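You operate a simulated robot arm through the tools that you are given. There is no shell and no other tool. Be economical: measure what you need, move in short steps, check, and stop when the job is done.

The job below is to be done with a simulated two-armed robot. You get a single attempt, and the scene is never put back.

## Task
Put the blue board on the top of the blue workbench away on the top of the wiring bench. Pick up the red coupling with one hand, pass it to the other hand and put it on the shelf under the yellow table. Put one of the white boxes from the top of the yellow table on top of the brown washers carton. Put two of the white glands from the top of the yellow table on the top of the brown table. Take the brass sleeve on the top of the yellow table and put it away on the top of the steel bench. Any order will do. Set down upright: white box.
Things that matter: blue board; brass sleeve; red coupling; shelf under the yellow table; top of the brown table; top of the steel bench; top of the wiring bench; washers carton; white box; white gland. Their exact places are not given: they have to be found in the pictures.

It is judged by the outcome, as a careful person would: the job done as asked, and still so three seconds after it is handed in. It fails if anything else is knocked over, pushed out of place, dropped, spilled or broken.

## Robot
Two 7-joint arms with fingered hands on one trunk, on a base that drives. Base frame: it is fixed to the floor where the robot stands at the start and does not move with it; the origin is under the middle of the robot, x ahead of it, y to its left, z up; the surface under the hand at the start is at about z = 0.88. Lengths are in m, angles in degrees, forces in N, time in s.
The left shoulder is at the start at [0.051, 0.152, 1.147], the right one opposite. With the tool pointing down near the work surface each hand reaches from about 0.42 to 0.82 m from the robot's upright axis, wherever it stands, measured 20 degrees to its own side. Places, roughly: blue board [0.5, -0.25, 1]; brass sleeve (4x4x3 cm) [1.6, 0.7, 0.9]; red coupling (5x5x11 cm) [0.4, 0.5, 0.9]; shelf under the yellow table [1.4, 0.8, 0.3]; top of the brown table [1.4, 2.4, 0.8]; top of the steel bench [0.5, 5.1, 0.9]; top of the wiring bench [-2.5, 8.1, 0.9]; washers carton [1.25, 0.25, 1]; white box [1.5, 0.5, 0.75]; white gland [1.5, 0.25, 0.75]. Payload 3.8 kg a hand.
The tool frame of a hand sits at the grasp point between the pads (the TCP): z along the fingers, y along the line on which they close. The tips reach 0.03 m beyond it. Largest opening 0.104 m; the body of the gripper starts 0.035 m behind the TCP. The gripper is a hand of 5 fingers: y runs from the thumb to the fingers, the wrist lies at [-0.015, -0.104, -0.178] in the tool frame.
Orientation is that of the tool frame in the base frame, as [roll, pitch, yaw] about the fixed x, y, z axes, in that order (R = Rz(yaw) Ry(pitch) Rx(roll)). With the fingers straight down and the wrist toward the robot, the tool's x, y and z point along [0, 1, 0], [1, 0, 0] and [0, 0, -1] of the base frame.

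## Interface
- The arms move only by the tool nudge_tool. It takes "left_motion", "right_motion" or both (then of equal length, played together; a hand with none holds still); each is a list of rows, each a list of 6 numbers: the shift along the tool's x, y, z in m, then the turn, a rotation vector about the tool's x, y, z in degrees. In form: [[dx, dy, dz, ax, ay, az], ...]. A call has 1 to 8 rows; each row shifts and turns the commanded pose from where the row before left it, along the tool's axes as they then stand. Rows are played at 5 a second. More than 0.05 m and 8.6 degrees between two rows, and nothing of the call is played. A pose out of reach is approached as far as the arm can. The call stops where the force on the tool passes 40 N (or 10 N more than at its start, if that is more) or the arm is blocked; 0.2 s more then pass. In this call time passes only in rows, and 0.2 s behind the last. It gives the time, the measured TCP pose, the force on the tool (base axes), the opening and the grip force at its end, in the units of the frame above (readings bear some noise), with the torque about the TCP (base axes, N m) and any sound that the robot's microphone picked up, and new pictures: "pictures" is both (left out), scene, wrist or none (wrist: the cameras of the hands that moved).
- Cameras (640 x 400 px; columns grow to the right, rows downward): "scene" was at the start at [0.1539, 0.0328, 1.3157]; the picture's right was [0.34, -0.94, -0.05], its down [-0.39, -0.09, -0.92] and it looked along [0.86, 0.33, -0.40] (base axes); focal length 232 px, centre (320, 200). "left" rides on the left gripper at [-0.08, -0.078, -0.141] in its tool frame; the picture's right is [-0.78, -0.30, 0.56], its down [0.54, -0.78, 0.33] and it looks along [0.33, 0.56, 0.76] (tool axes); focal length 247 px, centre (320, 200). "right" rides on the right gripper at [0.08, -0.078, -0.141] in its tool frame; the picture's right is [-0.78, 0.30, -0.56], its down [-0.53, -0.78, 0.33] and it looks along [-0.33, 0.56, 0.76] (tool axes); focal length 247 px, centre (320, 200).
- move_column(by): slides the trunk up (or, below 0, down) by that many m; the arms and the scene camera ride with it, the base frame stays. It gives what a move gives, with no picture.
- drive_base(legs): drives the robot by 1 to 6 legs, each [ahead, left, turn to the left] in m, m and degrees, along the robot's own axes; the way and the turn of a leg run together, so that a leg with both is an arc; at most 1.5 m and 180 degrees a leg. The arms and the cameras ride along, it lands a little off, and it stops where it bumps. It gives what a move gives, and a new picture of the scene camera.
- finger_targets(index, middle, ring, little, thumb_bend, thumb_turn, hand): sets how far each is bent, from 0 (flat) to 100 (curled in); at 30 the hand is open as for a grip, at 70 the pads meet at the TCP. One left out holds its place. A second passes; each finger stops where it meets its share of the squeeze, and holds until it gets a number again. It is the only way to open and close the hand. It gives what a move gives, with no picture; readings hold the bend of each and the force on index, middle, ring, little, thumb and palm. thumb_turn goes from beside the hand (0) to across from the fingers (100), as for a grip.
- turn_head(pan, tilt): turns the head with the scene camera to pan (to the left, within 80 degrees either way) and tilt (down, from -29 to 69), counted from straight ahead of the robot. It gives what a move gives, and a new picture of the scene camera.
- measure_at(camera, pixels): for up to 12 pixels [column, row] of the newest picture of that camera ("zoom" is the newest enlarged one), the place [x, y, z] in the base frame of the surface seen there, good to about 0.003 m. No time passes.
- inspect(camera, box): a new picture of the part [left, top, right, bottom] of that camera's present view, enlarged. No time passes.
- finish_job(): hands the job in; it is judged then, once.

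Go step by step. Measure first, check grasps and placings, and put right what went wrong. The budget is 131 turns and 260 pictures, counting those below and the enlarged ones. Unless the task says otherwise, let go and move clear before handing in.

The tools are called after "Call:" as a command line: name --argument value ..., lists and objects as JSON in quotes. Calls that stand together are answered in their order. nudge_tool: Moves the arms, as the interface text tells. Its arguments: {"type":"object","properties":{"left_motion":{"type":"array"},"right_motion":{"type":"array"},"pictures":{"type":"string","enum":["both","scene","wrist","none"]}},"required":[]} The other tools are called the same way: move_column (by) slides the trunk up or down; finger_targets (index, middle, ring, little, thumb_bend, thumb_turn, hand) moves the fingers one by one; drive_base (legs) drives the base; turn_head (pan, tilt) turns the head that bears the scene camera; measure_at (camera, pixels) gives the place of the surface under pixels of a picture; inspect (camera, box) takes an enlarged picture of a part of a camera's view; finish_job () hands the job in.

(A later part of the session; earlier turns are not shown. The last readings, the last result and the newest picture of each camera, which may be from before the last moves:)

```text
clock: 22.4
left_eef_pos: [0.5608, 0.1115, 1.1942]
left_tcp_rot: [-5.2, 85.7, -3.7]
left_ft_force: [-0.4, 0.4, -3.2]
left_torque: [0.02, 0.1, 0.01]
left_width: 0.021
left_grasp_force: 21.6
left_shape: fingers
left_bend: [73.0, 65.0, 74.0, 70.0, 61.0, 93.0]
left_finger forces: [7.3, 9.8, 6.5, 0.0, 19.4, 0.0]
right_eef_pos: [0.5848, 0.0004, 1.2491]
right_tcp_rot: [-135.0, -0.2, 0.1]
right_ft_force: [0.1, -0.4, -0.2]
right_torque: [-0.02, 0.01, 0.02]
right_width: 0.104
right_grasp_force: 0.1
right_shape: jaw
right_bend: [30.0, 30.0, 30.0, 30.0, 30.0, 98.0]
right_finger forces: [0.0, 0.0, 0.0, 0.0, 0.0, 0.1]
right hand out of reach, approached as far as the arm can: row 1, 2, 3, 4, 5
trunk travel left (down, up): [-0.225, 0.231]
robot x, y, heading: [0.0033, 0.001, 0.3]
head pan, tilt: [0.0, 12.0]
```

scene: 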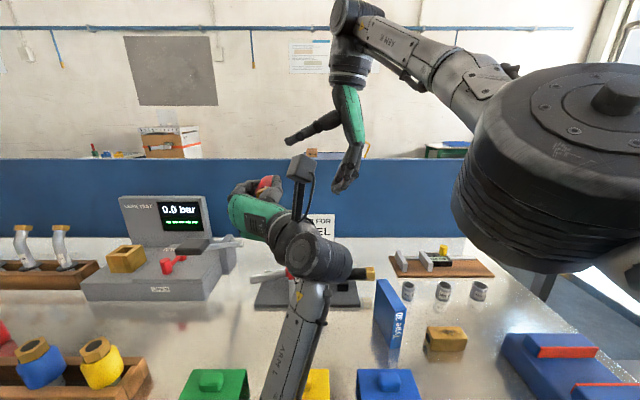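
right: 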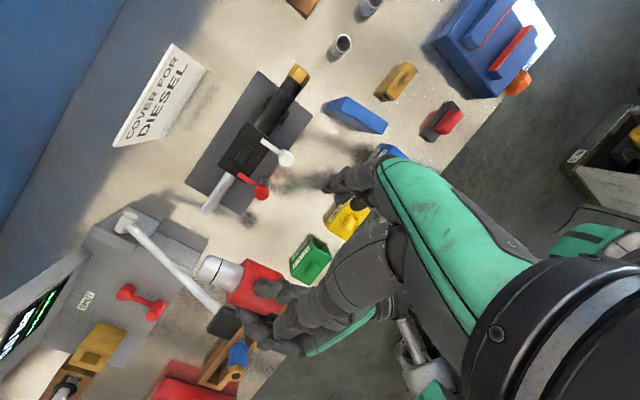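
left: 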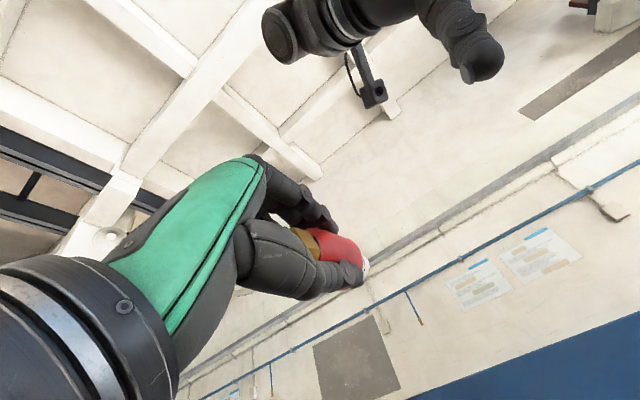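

The right arm is at its reach, while the stem is clearly visible at (215,270) in the right camera. I bring the left hand back 7 cm and slightly right.

Call:
nudge_tool --left_motion '[[0, 0, -0.02, 0, 0, 0], [0, 0, -0.02, 0, 0, 0], [0, 0, -0.02, 0, 0, 0], [0, 0, -0.02, 0, 0, 0]]' --right_motion '[[-0.02, 0, 0, 0, 0, 0], [-0.01, 0, 0, 0, 0, 0], [-0.01, 0, 0, 0, 0, 0], [0, 0, 0, 0, 0, 0]]'

```text
clock: 23.3
left_eef_pos: [0.4879, 0.1158, 1.2598]
left_tcp_rot: [5.0, 76.0, 7.7]
left_ft_force: [0.1, 1.0, -2.9]
left_torque: [0.02, 0.08, 0.02]
left_width: 0.0212
left_grasp_force: 21.4
left_shape: fingers
left_bend: [73.0, 65.0, 74.0, 70.0, 61.0, 93.0]
left_finger forces: [7.5, 9.6, 6.8, 0.0, 19.3, 0.1]
right_eef_pos: [0.5806, 0.0021, 1.2503]
right_tcp_rot: [-135.0, -0.1, 0.0]
right_ft_force: [-0.5, 0.2, 0.1]
right_torque: [-0.01, -0.03, -0.01]
right_width: 0.1038
right_grasp_force: 0.0
right_shape: jaw
right_bend: [30.0, 30.0, 30.0, 30.0, 30.0, 98.0]
right_finger forces: [0.0, 0.0, 0.0, 0.1, 0.0, 0.0]
right hand out of reach, approached as far as the arm can: row 1, 2, 3
trunk travel left (down, up): [-0.225, 0.231]
robot x, y, heading: [-0.001, 0.002, 0.2]
head pan, tilt: [0.0, 12.0]
stopped in row 4 (left hand): the arm was blocked; the commanded pose is now the measured one
```

scene: 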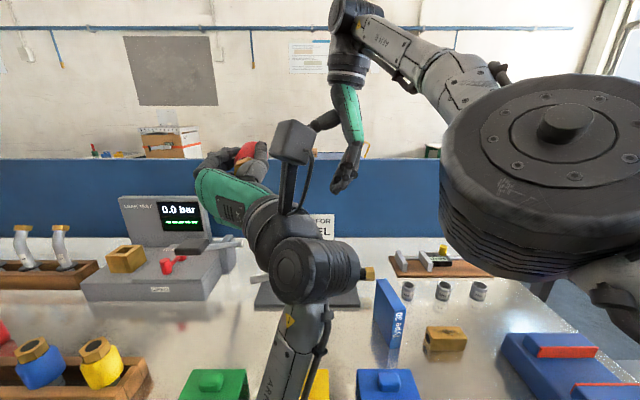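
right: 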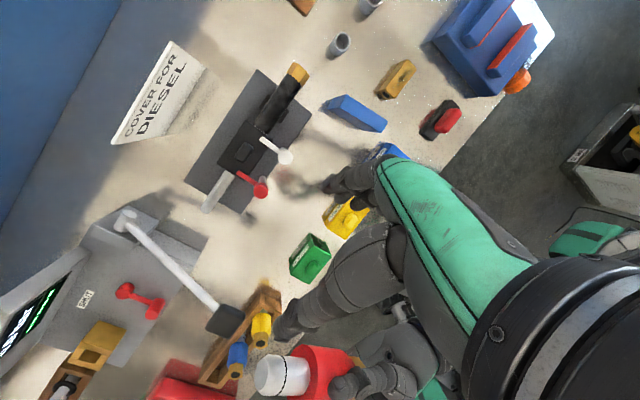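
left: 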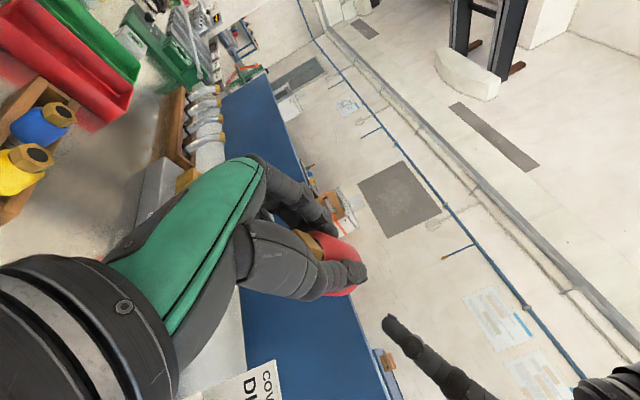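

The left forearm may be hindered by the bench. I measure how low it reaches before backing the robot away from the bench.

Call:
measure_at --camera "scene" --pixels '[[290, 395], [280, 370], [300, 340], [310, 270]]'

Call:
turn_head --pan 15 --tilt 60

```text
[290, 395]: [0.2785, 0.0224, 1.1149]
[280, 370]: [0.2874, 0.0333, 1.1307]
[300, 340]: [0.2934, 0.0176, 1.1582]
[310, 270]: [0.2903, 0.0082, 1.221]
```

```text
clock: 24.5
left_eef_pos: [0.49, 0.1152, 1.2583]
left_tcp_rot: [5.6, 76.0, 8.4]
left_ft_force: [0.1, 0.8, -2.8]
left_torque: [0.05, 0.08, 0.03]
left_width: 0.021
left_grasp_force: 21.6
left_shape: fingers
left_bend: [73.0, 65.0, 74.0, 70.0, 61.0, 93.0]
left_finger forces: [7.5, 9.6, 6.8, 0.0, 19.3, 0.0]
right_eef_pos: [0.5825, 0.0008, 1.2504]
right_tcp_rot: [-134.9, -0.2, 0.0]
right_ft_force: [0.3, 0.4, 0.6]
right_torque: [-0.01, 0.01, -0.01]
right_width: 0.1038
right_grasp_force: 0.0
right_shape: jaw
right_bend: [30.0, 30.0, 30.0, 30.0, 30.0, 98.0]
right_finger forces: [0.0, 0.0, 0.0, 0.1, 0.0, 0.0]
trunk travel left (down, up): [-0.225, 0.231]
robot x, y, heading: [-0.0013, -0.0005, 0.1]
head pan, tilt: [15.0, 60.0]
```

scene: 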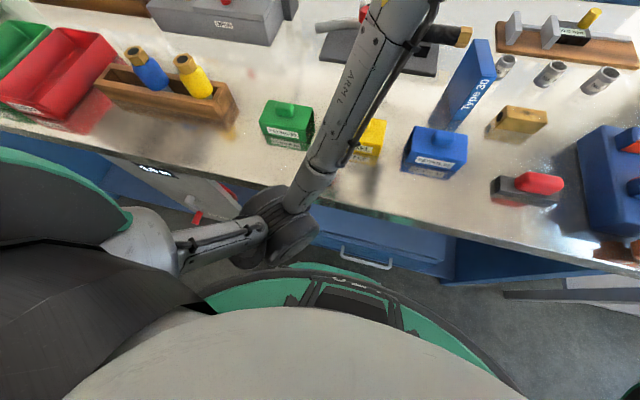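

The left elbow sits right at the bench edge. I back the robot 0.35 m so both arms have free space.

Call:
drive_base --legs '[[-0.35, 0, 0]]'

```text
clock: 26.8
left_eef_pos: [0.1375, 0.1133, 1.2584]
left_tcp_rot: [6.2, 76.1, 8.9]
left_ft_force: [-0.3, -0.4, -2.7]
left_torque: [0.02, 0.03, 0.01]
left_width: 0.0213
left_grasp_force: 21.4
left_shape: fingers
left_bend: [73.0, 65.0, 74.0, 70.0, 61.0, 93.0]
left_finger forces: [7.5, 9.6, 6.9, 0.1, 19.1, 0.0]
right_eef_pos: [0.2304, 0.0002, 1.2506]
right_tcp_rot: [-134.9, -0.1, 0.0]
right_ft_force: [-0.2, 0.4, 0.5]
right_torque: [-0.02, 0.01, 0.02]
right_width: 0.1035
right_grasp_force: 0.3
right_shape: jaw
right_bend: [30.0, 30.0, 30.0, 30.0, 30.0, 98.0]
right_finger forces: [0.0, 0.0, 0.0, 0.1, 0.0, 0.1]
trunk travel left (down, up): [-0.225, 0.231]
robot x, y, heading: [-0.3498, 0.0037, -0.1]
head pan, tilt: [15.0, 60.0]
```

scene: 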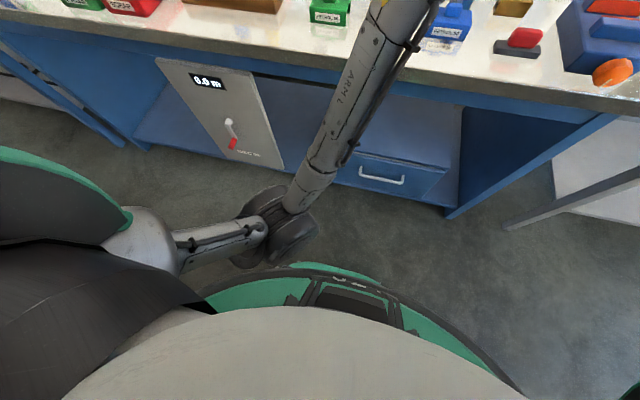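

Clear floor now. I lower and level the left hand in free space.

Call:
nudge_tool --left_motion '[[0.04, 0, 0, 0, 5, 0], [0.04, 0, 0, 0, 5, 0], [0.04, 0, 0, 0, 4, 0], [0.03, 0, 0, 0, 0, 0], [0.03, 0, 0, 0, 0, 0]]' --pictures "none"

Call:
turn_head --pan 0 --tilt 30

```text
clock: 27.5
left_eef_pos: [0.1457, 0.1236, 1.2387]
left_tcp_rot: [11.9, 77.1, 16.1]
left_ft_force: [-0.6, -0.9, -2.4]
left_torque: [0.04, 0.05, -0.01]
left_width: 0.021
left_grasp_force: 21.5
left_shape: fingers
left_bend: [73.0, 65.0, 74.0, 70.0, 61.0, 93.0]
left_finger forces: [7.4, 9.5, 7.0, 0.0, 19.3, 0.1]
right_eef_pos: [0.2285, 0.0003, 1.25]
right_tcp_rot: [-134.9, -0.1, 0.0]
right_ft_force: [0.8, -0.1, 0.8]
right_torque: [-0.03, 0.0, -0.02]
right_width: 0.1039
right_grasp_force: 0.1
right_shape: jaw
right_bend: [30.0, 30.0, 30.0, 30.0, 30.0, 98.0]
right_finger forces: [0.0, 0.0, 0.1, 0.1, 0.0, 0.0]
trunk travel left (down, up): [-0.225, 0.231]
robot x, y, heading: [-0.3535, 0.0013, -0.4]
head pan, tilt: [15.0, 60.0]
stopped in row 3 (left hand): the arm was blocked; the commanded pose is now the measured one
```

```text
clock: 28.5
left_eef_pos: [0.146, 0.124, 1.2384]
left_tcp_rot: [12.2, 77.2, 16.4]
left_ft_force: [-0.4, -0.4, -3.1]
left_torque: [0.04, 0.06, -0.02]
left_width: 0.0214
left_grasp_force: 21.4
left_shape: fingers
left_bend: [73.0, 65.0, 74.0, 70.0, 61.0, 93.0]
left_finger forces: [7.5, 9.6, 7.0, 0.0, 19.3, 0.1]
right_eef_pos: [0.2301, 0.0013, 1.2503]
right_tcp_rot: [-134.8, -0.1, -0.1]
right_ft_force: [0.3, 0.2, -0.2]
right_torque: [-0.01, 0.0, 0.0]
right_width: 0.1037
right_grasp_force: 0.0
right_shape: jaw
right_bend: [30.0, 30.0, 30.0, 30.0, 30.0, 98.0]
right_finger forces: [0.1, 0.0, 0.0, 0.1, 0.1, 0.0]
trunk travel left (down, up): [-0.225, 0.231]
robot x, y, heading: [-0.3493, 0.0013, -0.1]
head pan, tilt: [0.0, 30.0]
```

scene: 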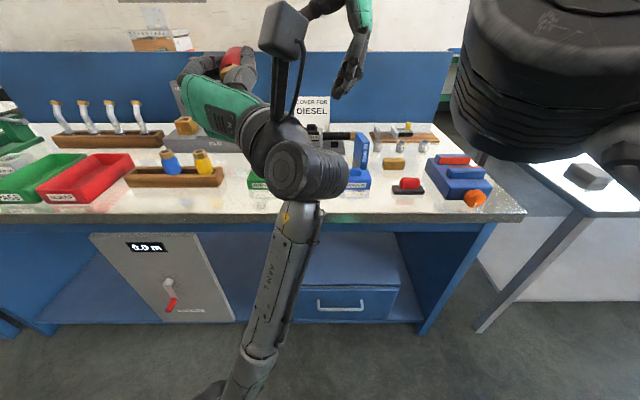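

It's the elbow meeting the torso, not the bench. I move the left hand out to the left and yaw it 45° toward the right, a more natural pose for passing.

Call:
nudge_tool --left_motion '[[0, 0.02, 0, 7.5, 0, 0], [0, 0.02, -0.005, 7.5, 0, 0], [0, 0.02, -0.01, 7.5, 0, 0], [0, 0.02, -0.01, 7.5, 0, 0], [0, 0.02, -0.01, 7.5, 0, 0], [0, 0.02, -0.01, 7.5, 0, 0], [0.02, 0, 0, 7.5, 0, 0], [0.03, 0, 0, 0, 5, 0]]' --pictures "scene"

```text
clock: 30.3
left_eef_pos: [0.157, 0.2542, 1.1956]
left_tcp_rot: [87.1, 78.5, 38.9]
left_ft_force: [0.0, 0.2, -3.4]
left_torque: [0.01, 0.03, 0.02]
left_width: 0.0197
left_grasp_force: 19.4
left_shape: fingers
left_bend: [73.0, 65.0, 74.0, 70.0, 62.0, 93.0]
left_finger forces: [6.4, 9.0, 6.4, 0.0, 17.5, 0.1]
left hand out of reach, approached as far as the arm can: row 4
right_eef_pos: [0.2296, -0.0001, 1.2494]
right_tcp_rot: [-134.8, -0.1, 0.0]
right_ft_force: [-1.1, -0.7, -0.7]
right_torque: [0.01, -0.04, -0.07]
right_width: 0.1035
right_grasp_force: 0.1
right_shape: jaw
right_bend: [30.0, 30.0, 30.0, 30.0, 30.0, 98.0]
right_finger forces: [0.1, 0.0, 0.1, 0.0, 0.0, 0.0]
trunk travel left (down, up): [-0.225, 0.231]
robot x, y, heading: [-0.3526, 0.0008, -0.2]
head pan, tilt: [0.0, 30.0]
```

scene: 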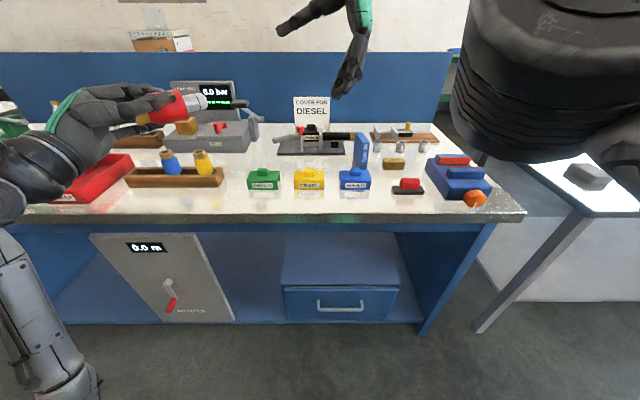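

The stem end is now clear at (232,103), pointing forward-right. I lower the left hand and bring it a bit right, and yaw the right hand 45° to match.

Call:
nudge_tool --left_motion '[[0.024, -0.01, 0.011, 0, 0, 0], [0.024, -0.01, 0.011, 0, 0, 0], [0.024, -0.01, 0.011, 0, 0, 0], [0.024, -0.01, 0.011, 0, 0, 0], [0, 0, 0, 0, 0, 0], [0, 0, 0, 0, 0, 0]]' --right_motion '[[-0.02, 0, -0.01, 0, 5.4, 5.4], [-0.01, 0, -0.01, 0, 5.4, 5.4], [0, 0, 0, 0, 5.4, 5.4], [0, 0, 0, 0, 5.4, 5.4], [0, 0, 0, 0, 5.4, 5.4], [0, 0, 0, 0, 5.4, 5.4]]'

```text
clock: 31.7
left_eef_pos: [0.173, 0.2068, 1.0948]
left_tcp_rot: [87.2, 78.7, 39.2]
left_ft_force: [0.1, -0.1, -3.1]
left_torque: [0.08, 0.0, -0.01]
left_width: 0.0196
left_grasp_force: 19.5
left_shape: fingers
left_bend: [73.0, 65.0, 74.0, 70.0, 62.0, 93.0]
left_finger forces: [6.5, 8.7, 6.6, 0.1, 17.4, 0.0]
right_eef_pos: [0.2062, 0.0244, 1.2598]
right_tcp_rot: [-135.4, 0.2, -41.2]
right_ft_force: [-0.1, 1.5, 0.1]
right_torque: [0.01, 0.0, -0.01]
right_width: 0.104
right_grasp_force: 0.0
right_shape: jaw
right_bend: [30.0, 30.0, 30.0, 30.0, 30.0, 98.0]
right_finger forces: [0.0, 0.0, 0.0, 0.0, 0.0, 0.0]
right hand out of reach, approached as far as the arm can: row 1
trunk travel left (down, up): [-0.225, 0.231]
robot x, y, heading: [-0.3537, 0.0002, 0.1]
head pan, tilt: [0.0, 30.0]
```

scene: 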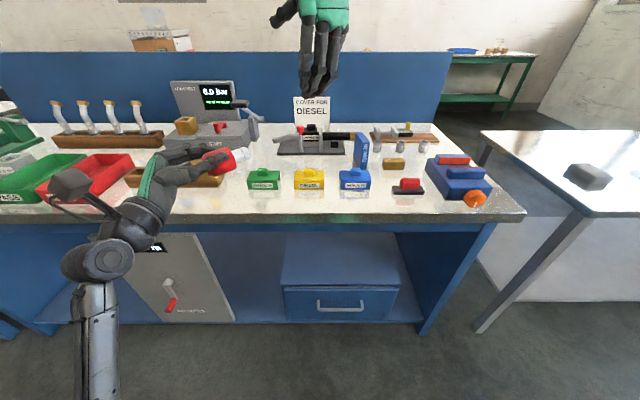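
right: 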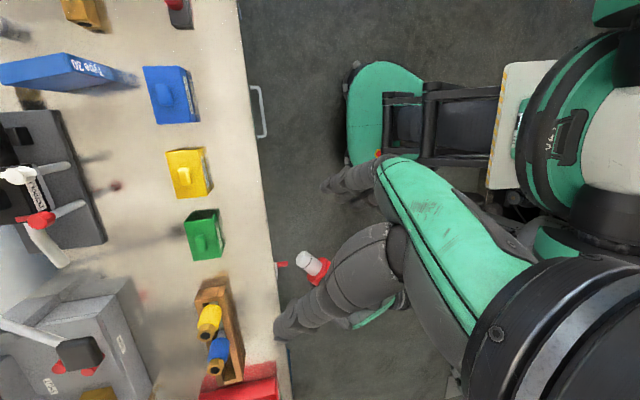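
left: 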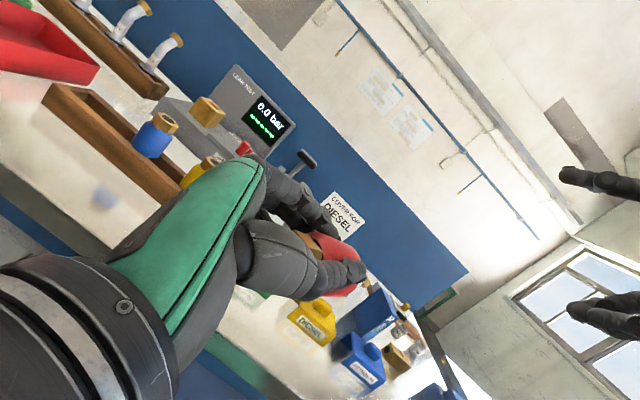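

Both hands are placed well now. I measure the stem and red body in the scene (240,153), (222,160) and right camera (308,262), (320,270).

Call:
inspect --camera "scene" --box '[140, 120, 300, 220]'

Call:
measure_at --camera "right" --pixels '[[299, 254], [306, 260], [313, 268], [318, 266], [322, 276]]'

Call:
measure_at --camera "scene" --pixels '[[242, 152], [238, 153], [232, 152], [225, 160], [215, 158]]'

```text
4.00 times, centred on (220, 170) of scene
```

zoom: 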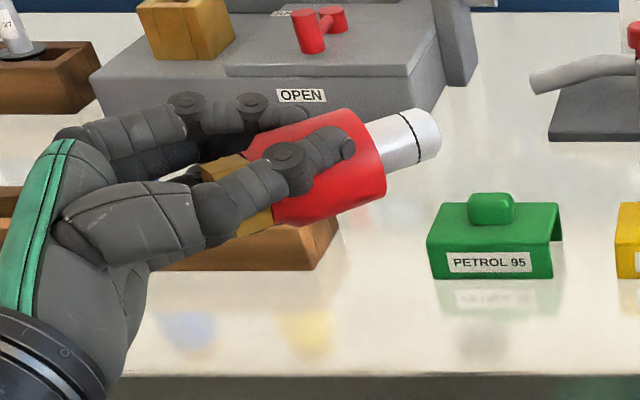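

```text
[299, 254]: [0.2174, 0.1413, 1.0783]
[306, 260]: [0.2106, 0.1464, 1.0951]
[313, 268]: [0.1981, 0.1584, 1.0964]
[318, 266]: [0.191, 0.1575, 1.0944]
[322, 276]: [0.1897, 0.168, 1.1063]
```

```text
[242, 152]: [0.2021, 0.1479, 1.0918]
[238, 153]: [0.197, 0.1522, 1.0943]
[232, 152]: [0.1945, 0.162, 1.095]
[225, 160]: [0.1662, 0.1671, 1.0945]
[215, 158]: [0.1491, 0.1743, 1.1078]
```

Stem centre is about (0.205, 0.1525, 1.083). I align the right hand's yaw and go to a pre-grasp 10 cm back along its approach.

Call:
nudge_tool --right_motion '[[0, 0, 0, 0, 4.7, 4.7], [-0.0242, 0.0161, 0.0189, 0, 0, 0], [-0.0242, 0.0161, 0.0189, 0, 0, 0], [-0.0242, 0.0161, 0.0189, 0, 0, 0], [-0.0242, 0.0161, 0.0189, 0, 0, 0]]'

```text
clock: 32.9
left_eef_pos: [0.1719, 0.2074, 1.095]
left_tcp_rot: [87.4, 78.7, 39.4]
left_ft_force: [-0.3, -1.3, -3.8]
left_torque: [0.08, 0.0, 0.01]
left_width: 0.0199
left_grasp_force: 19.8
left_shape: fingers
left_bend: [73.0, 65.0, 74.0, 70.0, 62.0, 93.0]
left_finger forces: [6.4, 8.8, 6.7, 0.0, 17.4, 0.0]
right_eef_pos: [0.1454, 0.101, 1.1599]
right_tcp_rot: [-135.5, 0.1, -47.8]
right_ft_force: [-0.3, 0.3, -0.1]
right_torque: [0.02, 0.0, -0.01]
right_width: 0.104
right_grasp_force: 0.0
right_shape: jaw
right_bend: [30.0, 30.0, 30.0, 30.0, 30.0, 98.0]
right_finger forces: [0.1, 0.0, 0.0, 0.0, 0.0, 0.1]
trunk travel left (down, up): [-0.225, 0.231]
robot x, y, heading: [-0.3522, -0.001, 0.2]
head pan, tilt: [0.0, 30.0]
```

scene: 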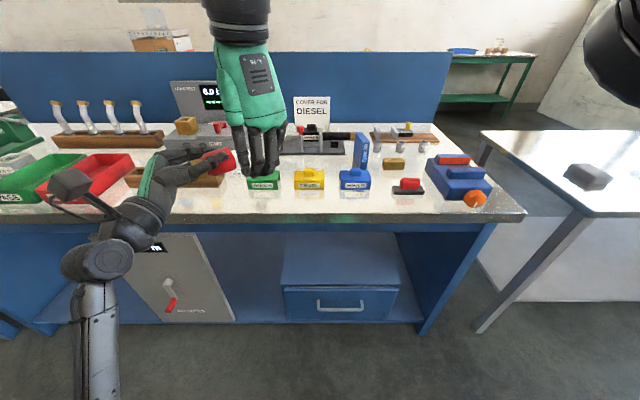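
right: 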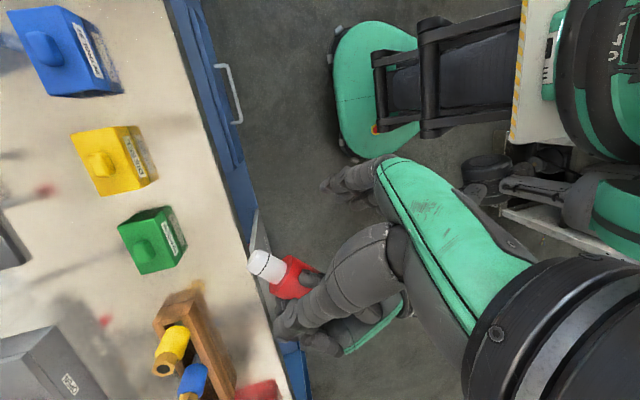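

Lined up. I advance 6 cm along the approach and look.

Call:
nudge_tool --right_motion '[[0, 0, 0.03, 0, 0, 0], [0, 0, 0.03, 0, 0, 0]]'

Call:
inspect --camera "scene" --box '[140, 100, 300, 200]'

Call:
inspect --camera "right" --box '[200, 180, 440, 330]'

```text
clock: 33.5
left_eef_pos: [0.1726, 0.2078, 1.0928]
left_tcp_rot: [86.8, 78.7, 38.8]
left_ft_force: [-0.5, 0.4, -2.1]
left_torque: [0.03, -0.01, 0.04]
left_width: 0.02
left_grasp_force: 19.5
left_shape: fingers
left_bend: [73.0, 65.0, 74.0, 70.0, 62.0, 93.0]
left_finger forces: [6.3, 8.8, 6.7, 0.0, 17.3, 0.1]
right_eef_pos: [0.1788, 0.1291, 1.1173]
right_tcp_rot: [-135.5, 0.1, -47.8]
right_ft_force: [-0.9, -0.1, 0.4]
right_torque: [-0.02, -0.01, -0.02]
right_width: 0.1038
right_grasp_force: 0.0
right_shape: jaw
right_bend: [30.0, 30.0, 30.0, 30.0, 30.0, 98.0]
right_finger forces: [0.0, 0.0, 0.0, 0.1, 0.0, 0.0]
trunk travel left (down, up): [-0.225, 0.231]
robot x, y, heading: [-0.3509, 0.0004, 0.1]
head pan, tilt: [0.0, 30.0]
```

scene: 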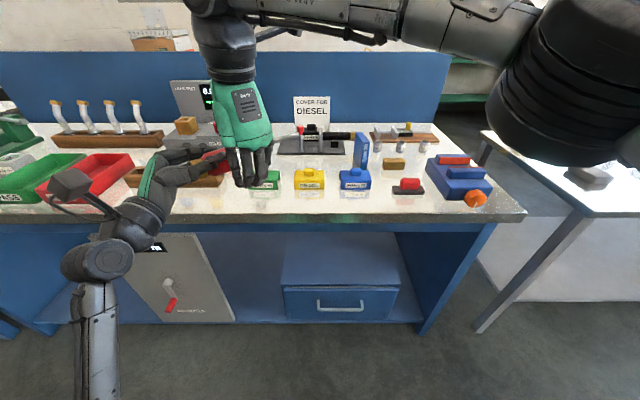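
right: 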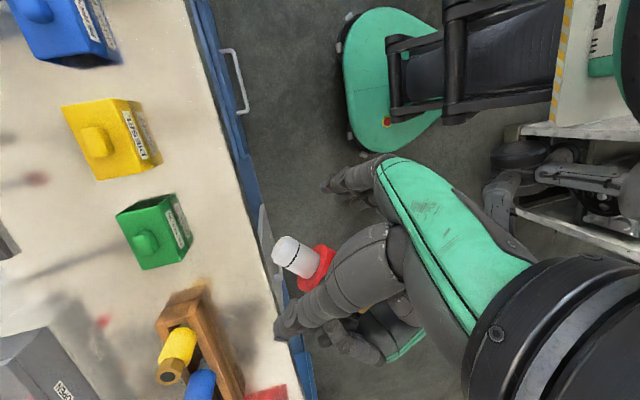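

```text
4.00 times, centred on (220, 150) of scene
```

zoom: 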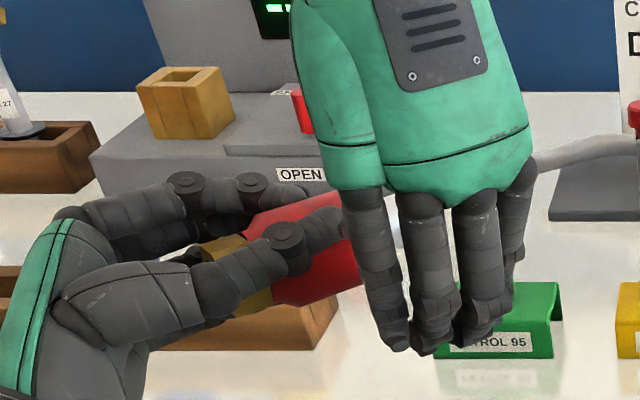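

```text
2.67 times, centred on (320, 255) of right
```

zoom: 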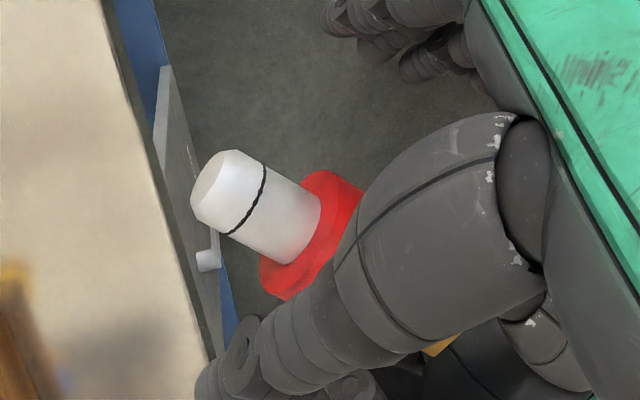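

The stem lies between the right fingers and thumb. I advance the remaining 3.8 cm in small steps.

Call:
nudge_tool --right_motion '[[0, 0, 0.015, 0, 0, 0], [0, 0, 0.012, 0, 0, 0], [0, 0, 0.011, 0, 0, 0]]'

Call:
inspect --camera "scene" --box '[140, 100, 300, 200]'

```text
clock: 34.3
left_eef_pos: [0.1719, 0.2064, 1.0948]
left_tcp_rot: [86.4, 78.7, 38.5]
left_ft_force: [0.1, -0.9, -2.7]
left_torque: [0.05, 0.02, 0.01]
left_width: 0.0198
left_grasp_force: 19.3
left_shape: fingers
left_bend: [73.0, 65.0, 74.0, 70.0, 62.0, 93.0]
left_finger forces: [6.4, 8.8, 6.7, 0.0, 17.3, 0.0]
right_eef_pos: [0.1975, 0.147, 1.0914]
right_tcp_rot: [-135.4, 0.0, -47.8]
right_ft_force: [0.0, -0.2, 1.1]
right_torque: [0.02, 0.02, -0.05]
right_width: 0.1039
right_grasp_force: 0.0
right_shape: jaw
right_bend: [30.0, 30.0, 30.0, 30.0, 30.0, 98.0]
right_finger forces: [0.1, 0.0, 0.0, 0.1, 0.0, 0.1]
trunk travel left (down, up): [-0.225, 0.231]
robot x, y, heading: [-0.3503, -0.0034, -0.1]
head pan, tilt: [0.0, 30.0]
```

scene: 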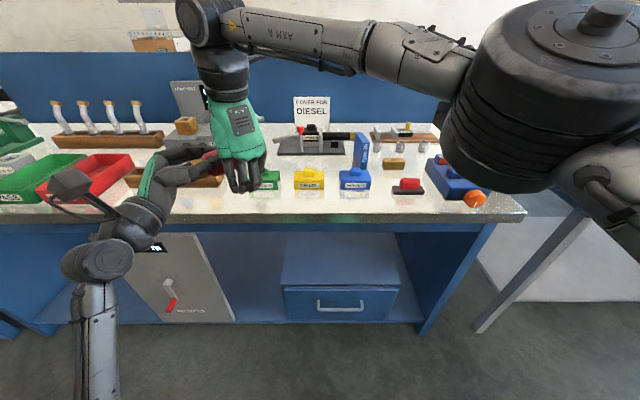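
right: 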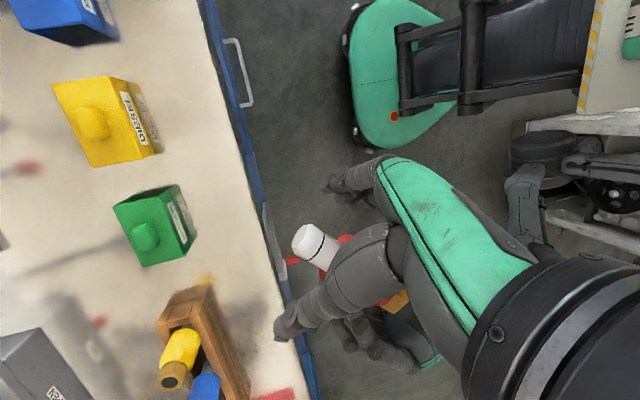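

```text
4.00 times, centred on (220, 150) of scene
```

zoom: 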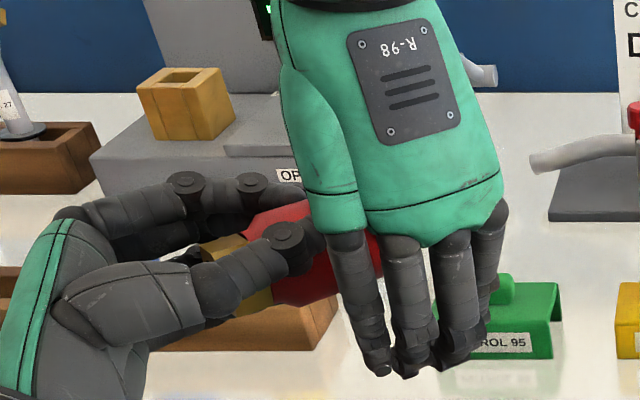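

No contact yet. I close the right index, middle and thumb on the stem.

Call:
finger_targets --hand "right" --index 80 --middle 80 --thumb_bend 75

Call:
inspect --camera "right" --box '[200, 180, 440, 330]'

```text
clock: 35.3
left_eef_pos: [0.1722, 0.2062, 1.0948]
left_tcp_rot: [86.5, 78.6, 38.5]
left_ft_force: [-1.6, -1.1, 2.3]
left_torque: [-0.11, -0.06, -0.21]
left_width: 0.0192
left_grasp_force: 18.9
left_shape: fingers
left_bend: [73.0, 66.0, 74.0, 70.0, 63.0, 92.0]
left_finger forces: [7.9, 7.6, 3.7, 0.0, 19.4, 0.0]
right_eef_pos: [0.1968, 0.1466, 1.0897]
right_tcp_rot: [-135.5, 0.1, -47.7]
right_ft_force: [2.2, 1.2, -2.3]
right_torque: [-0.13, -0.08, 0.08]
right_width: 0.0092
right_grasp_force: 16.4
right_shape: fingers
right_bend: [73.0, 72.0, 30.0, 30.0, 66.0, 97.0]
right_finger forces: [9.8, 10.0, 0.1, 0.0, 13.4, 0.0]
trunk travel left (down, up): [-0.225, 0.231]
robot x, y, heading: [-0.353, -0.0006, -0.3]
head pan, tilt: [0.0, 30.0]
```

```text
2.67 times, centred on (320, 255) of right
```

zoom: 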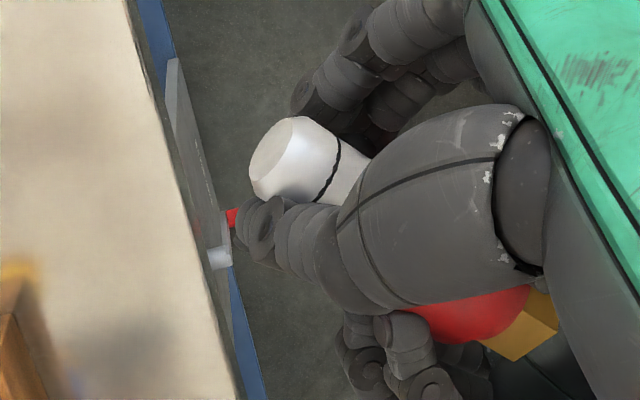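

Right grip reads about 10+10 N against 13 N thumb. I tighten a little, then open the left hand.

Call:
finger_targets --hand "right" --index 88 --middle 88 --thumb_bend 80

Call:
finger_targets --hand "left" --index 30 --middle 30 --ring 30 --little 30 --thumb_bend 30

Call:
inspect --camera "scene" --box '[140, 100, 300, 200]'

```text
clock: 36.3
left_eef_pos: [0.1718, 0.2054, 1.0953]
left_tcp_rot: [86.3, 78.6, 38.2]
left_ft_force: [-3.1, -1.8, 4.9]
left_torque: [-0.2, -0.16, -0.39]
left_width: 0.0191
left_grasp_force: 18.4
left_shape: fingers
left_bend: [73.0, 66.0, 74.0, 70.0, 63.0, 91.0]
left_finger forces: [7.2, 7.0, 3.3, 0.0, 19.5, 0.0]
right_eef_pos: [0.1978, 0.1462, 1.0906]
right_tcp_rot: [-135.5, 0.1, -47.8]
right_ft_force: [3.8, 1.5, -4.6]
right_torque: [-0.24, 0.0, 0.1]
right_width: 0.0072
right_grasp_force: 19.8
right_shape: fingers
right_bend: [74.0, 73.0, 30.0, 30.0, 67.0, 97.0]
right_finger forces: [9.9, 10.7, 0.1, 0.0, 18.3, 0.1]
trunk travel left (down, up): [-0.225, 0.231]
robot x, y, heading: [-0.3521, 0.0042, -0.2]
head pan, tilt: [0.0, 30.0]
```

```text
clock: 37.3
left_eef_pos: [0.1718, 0.2069, 1.0951]
left_tcp_rot: [87.4, 78.7, 39.5]
left_ft_force: [0.7, 0.4, -0.9]
left_torque: [0.03, -0.04, 0.07]
left_width: 0.1011
left_grasp_force: 0.0
left_shape: fingers
left_bend: [30.0, 30.0, 30.0, 30.0, 31.0, 98.0]
left_finger forces: [0.0, 0.0, 0.0, 0.1, 0.1, 0.0]
right_eef_pos: [0.1964, 0.1474, 1.0924]
right_tcp_rot: [-135.5, 0.1, -47.8]
right_ft_force: [-0.8, -0.3, -2.2]
right_torque: [-0.09, 0.0, 0.01]
right_width: 0.0046
right_grasp_force: 16.9
right_shape: fingers
right_bend: [75.0, 73.0, 30.0, 30.0, 71.0, 96.0]
right_finger forces: [9.5, 9.3, 0.0, 0.1, 14.9, 0.1]
trunk travel left (down, up): [-0.225, 0.231]
robot x, y, heading: [-0.351, 0.0031, -0.1]
head pan, tilt: [0.0, 30.0]
```

```text
4.00 times, centred on (220, 150) of scene
```

zoom: 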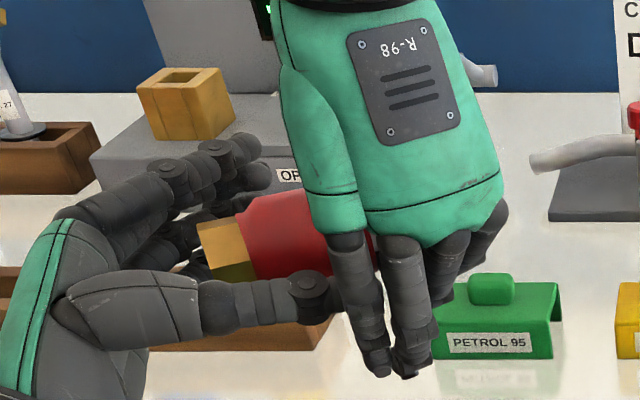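

The right hand holds the coupling (nut visible free at zoom (215,245)). I retract the left hand along its axis.

Call:
nudge_tool --left_motion '[[0, 0, -0.03, 0, 0, 0], [0, 0, -0.04, 0, 0, 0], [0, 0, -0.04, 0, 0, 0], [0, 0, -0.04, 0, 0, 0]]' --pictures "none"

Call:
finger_targets --hand "right" --ring 80 --little 30

Call:
inspect --camera "scene" --box '[100, 80, 340, 230]'

Call:
inspect --camera "right" --box '[200, 150, 440, 300]'

```text
clock: 38.3
left_eef_pos: [0.0715, 0.3185, 1.0932]
left_tcp_rot: [86.8, 78.6, 38.8]
left_ft_force: [-0.6, 0.0, -0.4]
left_torque: [-0.02, 0.03, 0.01]
left_width: 0.103
left_grasp_force: 0.0
left_shape: fingers
left_bend: [30.0, 30.0, 30.0, 30.0, 30.0, 98.0]
left_finger forces: [0.0, 0.0, 0.1, 0.0, 0.1, 0.0]
right_eef_pos: [0.197, 0.1479, 1.0913]
right_tcp_rot: [-135.5, 0.0, -47.8]
right_ft_force: [-0.4, 0.2, -2.9]
right_torque: [-0.1, -0.05, 0.0]
right_width: 0.0044
right_grasp_force: 17.4
right_shape: fingers
right_bend: [75.0, 73.0, 30.0, 30.0, 71.0, 96.0]
right_finger forces: [9.4, 9.3, 0.1, 0.0, 14.8, 0.0]
trunk travel left (down, up): [-0.225, 0.231]
robot x, y, heading: [-0.3551, -0.0008, -0.3]
head pan, tilt: [0.0, 30.0]
```

```text
clock: 39.3
left_eef_pos: [0.0709, 0.3173, 1.0923]
left_tcp_rot: [86.8, 78.7, 38.8]
left_ft_force: [0.0, 0.2, 0.9]
left_torque: [0.01, -0.02, 0.0]
left_width: 0.1028
left_grasp_force: 0.0
left_shape: fingers
left_bend: [30.0, 30.0, 30.0, 30.0, 30.0, 98.0]
left_finger forces: [0.0, 0.0, 0.1, 0.0, 0.0, 0.0]
right_eef_pos: [0.1959, 0.1473, 1.0909]
right_tcp_rot: [-135.5, 0.0, -47.7]
right_ft_force: [-0.3, 0.8, -3.5]
right_torque: [-0.08, -0.02, -0.01]
right_width: 0.0002
right_grasp_force: 22.5
right_shape: fingers
right_bend: [75.0, 74.0, 72.0, 30.0, 73.0, 93.0]
right_finger forces: [9.5, 4.6, 10.6, 0.0, 20.5, 0.1]
trunk travel left (down, up): [-0.225, 0.231]
robot x, y, heading: [-0.3528, -0.001, 0.2]
head pan, tilt: [0.0, 30.0]
```

```text
2.67 times, centred on (220, 155) of scene
```

zoom: 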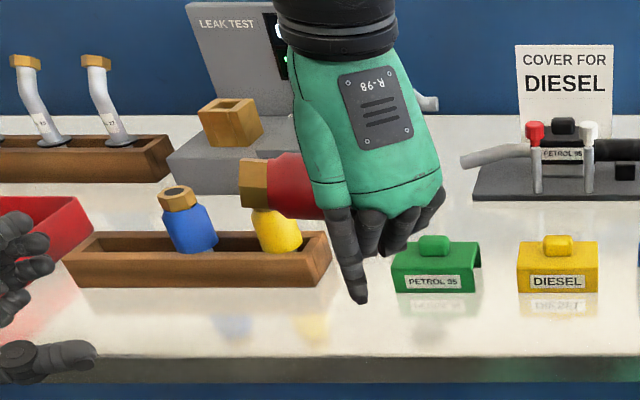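

```text
2.67 times, centred on (320, 225) of right
```

zoom: 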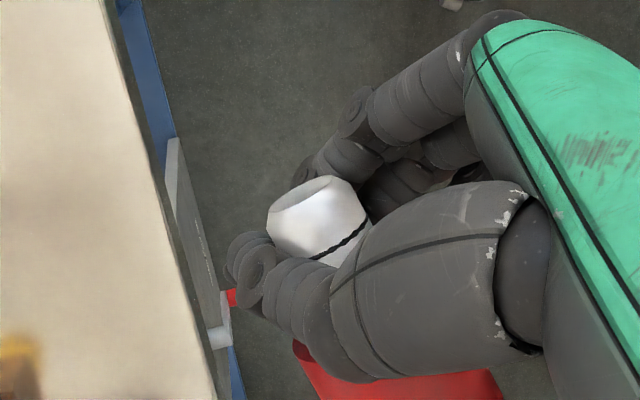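

The handover worked: the right hand holds the stem firmly. Now I raise the trunk and look around for the yellow table and a way to it.

Call:
move_column --by 0.22

Call:
turn_head --pan 35 --tilt 12

Call:
turn_head --pan -45 --tilt 15

Call:
turn_head --pan 80 --tilt 15

```text
clock: 41.6
left_eef_pos: [0.0725, 0.3193, 1.3136]
left_tcp_rot: [87.2, 78.7, 39.2]
left_ft_force: [0.2, 0.5, 0.2]
left_torque: [-0.01, 0.03, 0.0]
left_width: 0.1029
left_grasp_force: 0.0
left_shape: fingers
left_bend: [30.0, 30.0, 30.0, 30.0, 30.0, 98.0]
left_finger forces: [0.0, 0.0, 0.1, 0.0, 0.0, 0.1]
right_eef_pos: [0.1971, 0.1471, 1.3112]
right_tcp_rot: [-135.4, 0.1, -47.8]
right_ft_force: [-0.6, 0.0, -2.7]
right_torque: [-0.1, 0.0, -0.04]
right_width: 0.0002
right_grasp_force: 22.4
right_shape: fingers
right_bend: [75.0, 74.0, 72.0, 30.0, 73.0, 93.0]
right_finger forces: [9.4, 4.4, 10.5, 0.0, 20.4, 0.0]
trunk travel left (down, up): [-0.445, 0.011]
robot x, y, heading: [-0.3519, 0.0009, -0.1]
head pan, tilt: [0.0, 30.0]
```

```text
clock: 42.6
left_eef_pos: [0.0723, 0.3178, 1.3142]
left_tcp_rot: [86.9, 78.6, 39.0]
left_ft_force: [0.3, 1.0, 0.5]
left_torque: [-0.03, -0.04, -0.01]
left_width: 0.1028
left_grasp_force: 0.0
left_shape: fingers
left_bend: [30.0, 30.0, 30.0, 30.0, 30.0, 98.0]
left_finger forces: [0.0, 0.0, 0.1, 0.0, 0.0, 0.0]
right_eef_pos: [0.1974, 0.1484, 1.3117]
right_tcp_rot: [-135.5, 0.0, -47.8]
right_ft_force: [0.1, 0.3, -2.8]
right_torque: [-0.11, -0.02, 0.0]
right_width: 0.0
right_grasp_force: 22.0
right_shape: fingers
right_bend: [75.0, 74.0, 72.0, 30.0, 73.0, 93.0]
right_finger forces: [9.6, 4.3, 10.4, 0.0, 20.4, 0.0]
trunk travel left (down, up): [-0.445, 0.011]
robot x, y, heading: [-0.3522, -0.0014, 0.0]
head pan, tilt: [35.0, 12.0]
```

scene: 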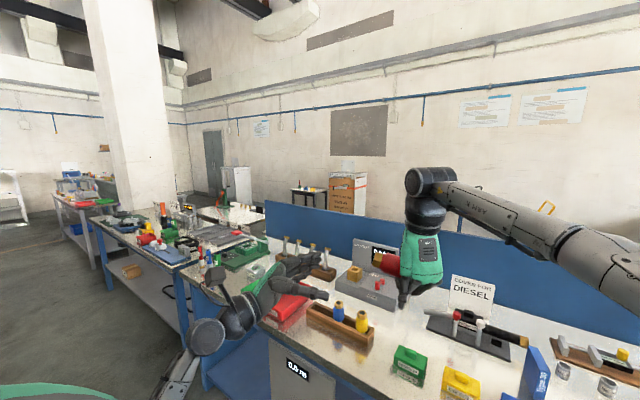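

```text
clock: 44.1
left_eef_pos: [0.0716, 0.3189, 1.3143]
left_tcp_rot: [87.2, 78.6, 39.2]
left_ft_force: [0.6, -0.2, -0.7]
left_torque: [0.0, -0.02, 0.02]
left_width: 0.1029
left_grasp_force: 0.0
left_shape: fingers
left_bend: [30.0, 30.0, 30.0, 30.0, 30.0, 98.0]
left_finger forces: [0.0, 0.0, 0.1, 0.0, 0.0, 0.1]
right_eef_pos: [0.1982, 0.1472, 1.312]
right_tcp_rot: [-135.5, 0.1, -47.8]
right_ft_force: [-0.1, -0.2, -1.7]
right_torque: [-0.15, -0.02, -0.03]
right_width: 0.0
right_grasp_force: 22.1
right_shape: fingers
right_bend: [75.0, 74.0, 72.0, 30.0, 73.0, 93.0]
right_finger forces: [9.6, 4.3, 10.4, 0.0, 20.4, 0.1]
trunk travel left (down, up): [-0.445, 0.011]
robot x, y, heading: [-0.354, -0.0002, -0.1]
head pan, tilt: [-45.0, 15.0]
```

scene: 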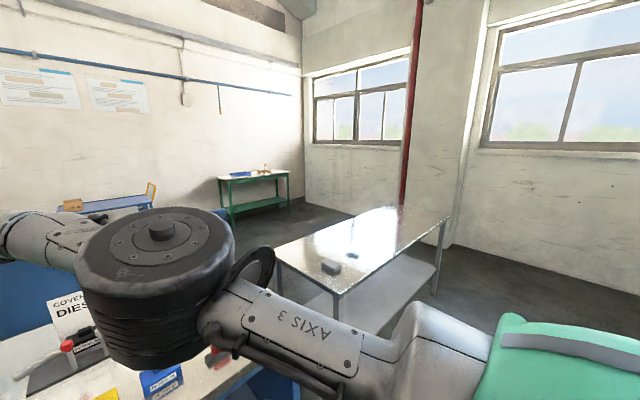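

```text
clock: 46.2
left_eef_pos: [0.0717, 0.3187, 1.3138]
left_tcp_rot: [86.9, 78.7, 38.9]
left_ft_force: [0.2, -0.8, -0.5]
left_torque: [-0.02, -0.02, -0.02]
left_width: 0.1029
left_grasp_force: 0.0
left_shape: fingers
left_bend: [30.0, 30.0, 30.0, 30.0, 30.0, 98.0]
left_finger forces: [0.1, 0.1, 0.0, 0.1, 0.1, 0.1]
right_eef_pos: [0.1977, 0.147, 1.3102]
right_tcp_rot: [-135.5, 0.1, -47.8]
right_ft_force: [0.2, 0.9, -2.6]
right_torque: [-0.09, 0.0, 0.01]
right_width: 0.0
right_grasp_force: 22.0
right_shape: fingers
right_bend: [75.0, 74.0, 72.0, 30.0, 73.0, 93.0]
right_finger forces: [9.5, 4.3, 10.4, 0.1, 20.4, 0.0]
trunk travel left (down, up): [-0.445, 0.011]
robot x, y, heading: [-0.3539, 0.0024, 0.0]
head pan, tilt: [80.0, 15.0]
```

scene: 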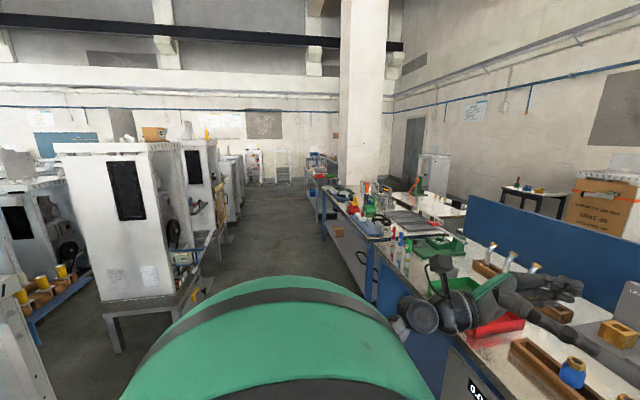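

The view shows benches in a row on the left and a gap on the right, past the bench. I measure around to build a floor plan, and look over the screen.

Call:
turn_head --pan 12 --tilt 8

Call:
measure_at --camera "scene" --pixels '[[100, 205], [85, 240], [30, 215], [360, 220], [600, 300], [230, 170], [265, 205], [330, 185]]'

```text
clock: 47.6
left_eef_pos: [0.0718, 0.3181, 1.3143]
left_tcp_rot: [86.8, 78.6, 38.8]
left_ft_force: [0.7, 0.6, 0.0]
left_torque: [0.0, 0.02, -0.02]
left_width: 0.1028
left_grasp_force: 0.0
left_shape: fingers
left_bend: [30.0, 30.0, 30.0, 30.0, 30.0, 98.0]
left_finger forces: [0.1, 0.1, 0.0, 0.1, 0.0, 0.0]
right_eef_pos: [0.1966, 0.1463, 1.3114]
right_tcp_rot: [-135.5, 0.0, -47.8]
right_ft_force: [0.4, -0.2, -2.6]
right_torque: [-0.11, -0.01, 0.02]
right_width: 0.0
right_grasp_force: 22.0
right_shape: fingers
right_bend: [75.0, 74.0, 72.0, 30.0, 73.0, 93.0]
right_finger forces: [9.5, 4.3, 10.5, 0.0, 20.4, 0.0]
trunk travel left (down, up): [-0.445, 0.011]
robot x, y, heading: [-0.3504, 0.0018, -0.4]
head pan, tilt: [12.0, 8.0]
```

scene: 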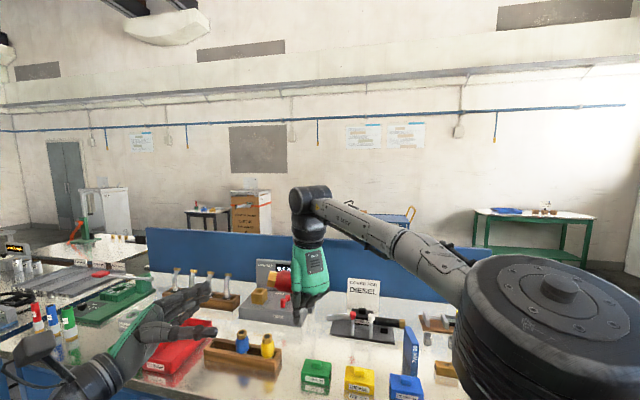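

```text
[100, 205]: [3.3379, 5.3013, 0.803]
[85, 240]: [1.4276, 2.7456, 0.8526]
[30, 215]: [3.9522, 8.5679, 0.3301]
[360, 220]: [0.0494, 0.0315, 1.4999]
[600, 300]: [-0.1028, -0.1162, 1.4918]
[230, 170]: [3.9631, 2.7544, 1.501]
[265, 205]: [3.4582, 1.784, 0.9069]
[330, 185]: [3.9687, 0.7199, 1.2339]
```

The yellow table must be hidden just behind the blue screen (x≈0.9). I look at the gap to the right of the bench for a route.

Call:
turn_head --pan -35 --tilt 25

Call:
measure_at --camera "scene" --pixels '[[230, 210], [260, 215], [320, 130], [205, 165], [340, 250], [235, 290], [200, 330], [300, 180], [170, 175], [420, 200]]'

```text
clock: 48.7
left_eef_pos: [0.0712, 0.3172, 1.3122]
left_tcp_rot: [86.6, 78.7, 38.6]
left_ft_force: [-0.7, -0.1, 0.8]
left_torque: [0.0, 0.05, 0.03]
left_width: 0.1027
left_grasp_force: 0.2
left_shape: fingers
left_bend: [30.0, 30.0, 30.0, 30.0, 30.0, 98.0]
left_finger forces: [0.0, 0.1, 0.0, 0.0, 0.0, 0.0]
right_eef_pos: [0.1983, 0.1471, 1.3114]
right_tcp_rot: [-135.5, 0.0, -47.9]
right_ft_force: [0.0, -0.2, -1.9]
right_torque: [-0.07, -0.02, 0.04]
right_width: 0.0
right_grasp_force: 22.0
right_shape: fingers
right_bend: [75.0, 74.0, 72.0, 30.0, 73.0, 93.0]
right_finger forces: [9.5, 4.2, 10.3, 0.0, 20.4, 0.0]
trunk travel left (down, up): [-0.445, 0.011]
robot x, y, heading: [-0.353, -0.0011, 0.2]
head pan, tilt: [-35.0, 25.0]
```

scene: 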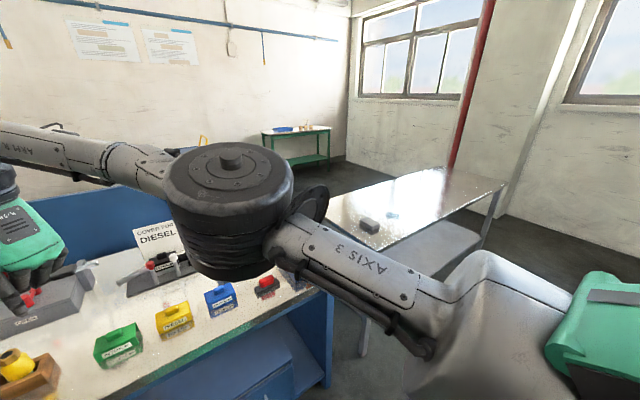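

```text
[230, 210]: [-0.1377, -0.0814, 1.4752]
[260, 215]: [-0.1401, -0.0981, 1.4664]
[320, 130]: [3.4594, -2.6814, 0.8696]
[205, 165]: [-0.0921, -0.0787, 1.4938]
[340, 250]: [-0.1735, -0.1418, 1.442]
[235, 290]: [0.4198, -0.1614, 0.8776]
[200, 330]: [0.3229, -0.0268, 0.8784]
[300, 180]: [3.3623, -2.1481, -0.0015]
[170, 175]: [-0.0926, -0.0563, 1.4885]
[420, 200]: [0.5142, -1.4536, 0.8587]
```

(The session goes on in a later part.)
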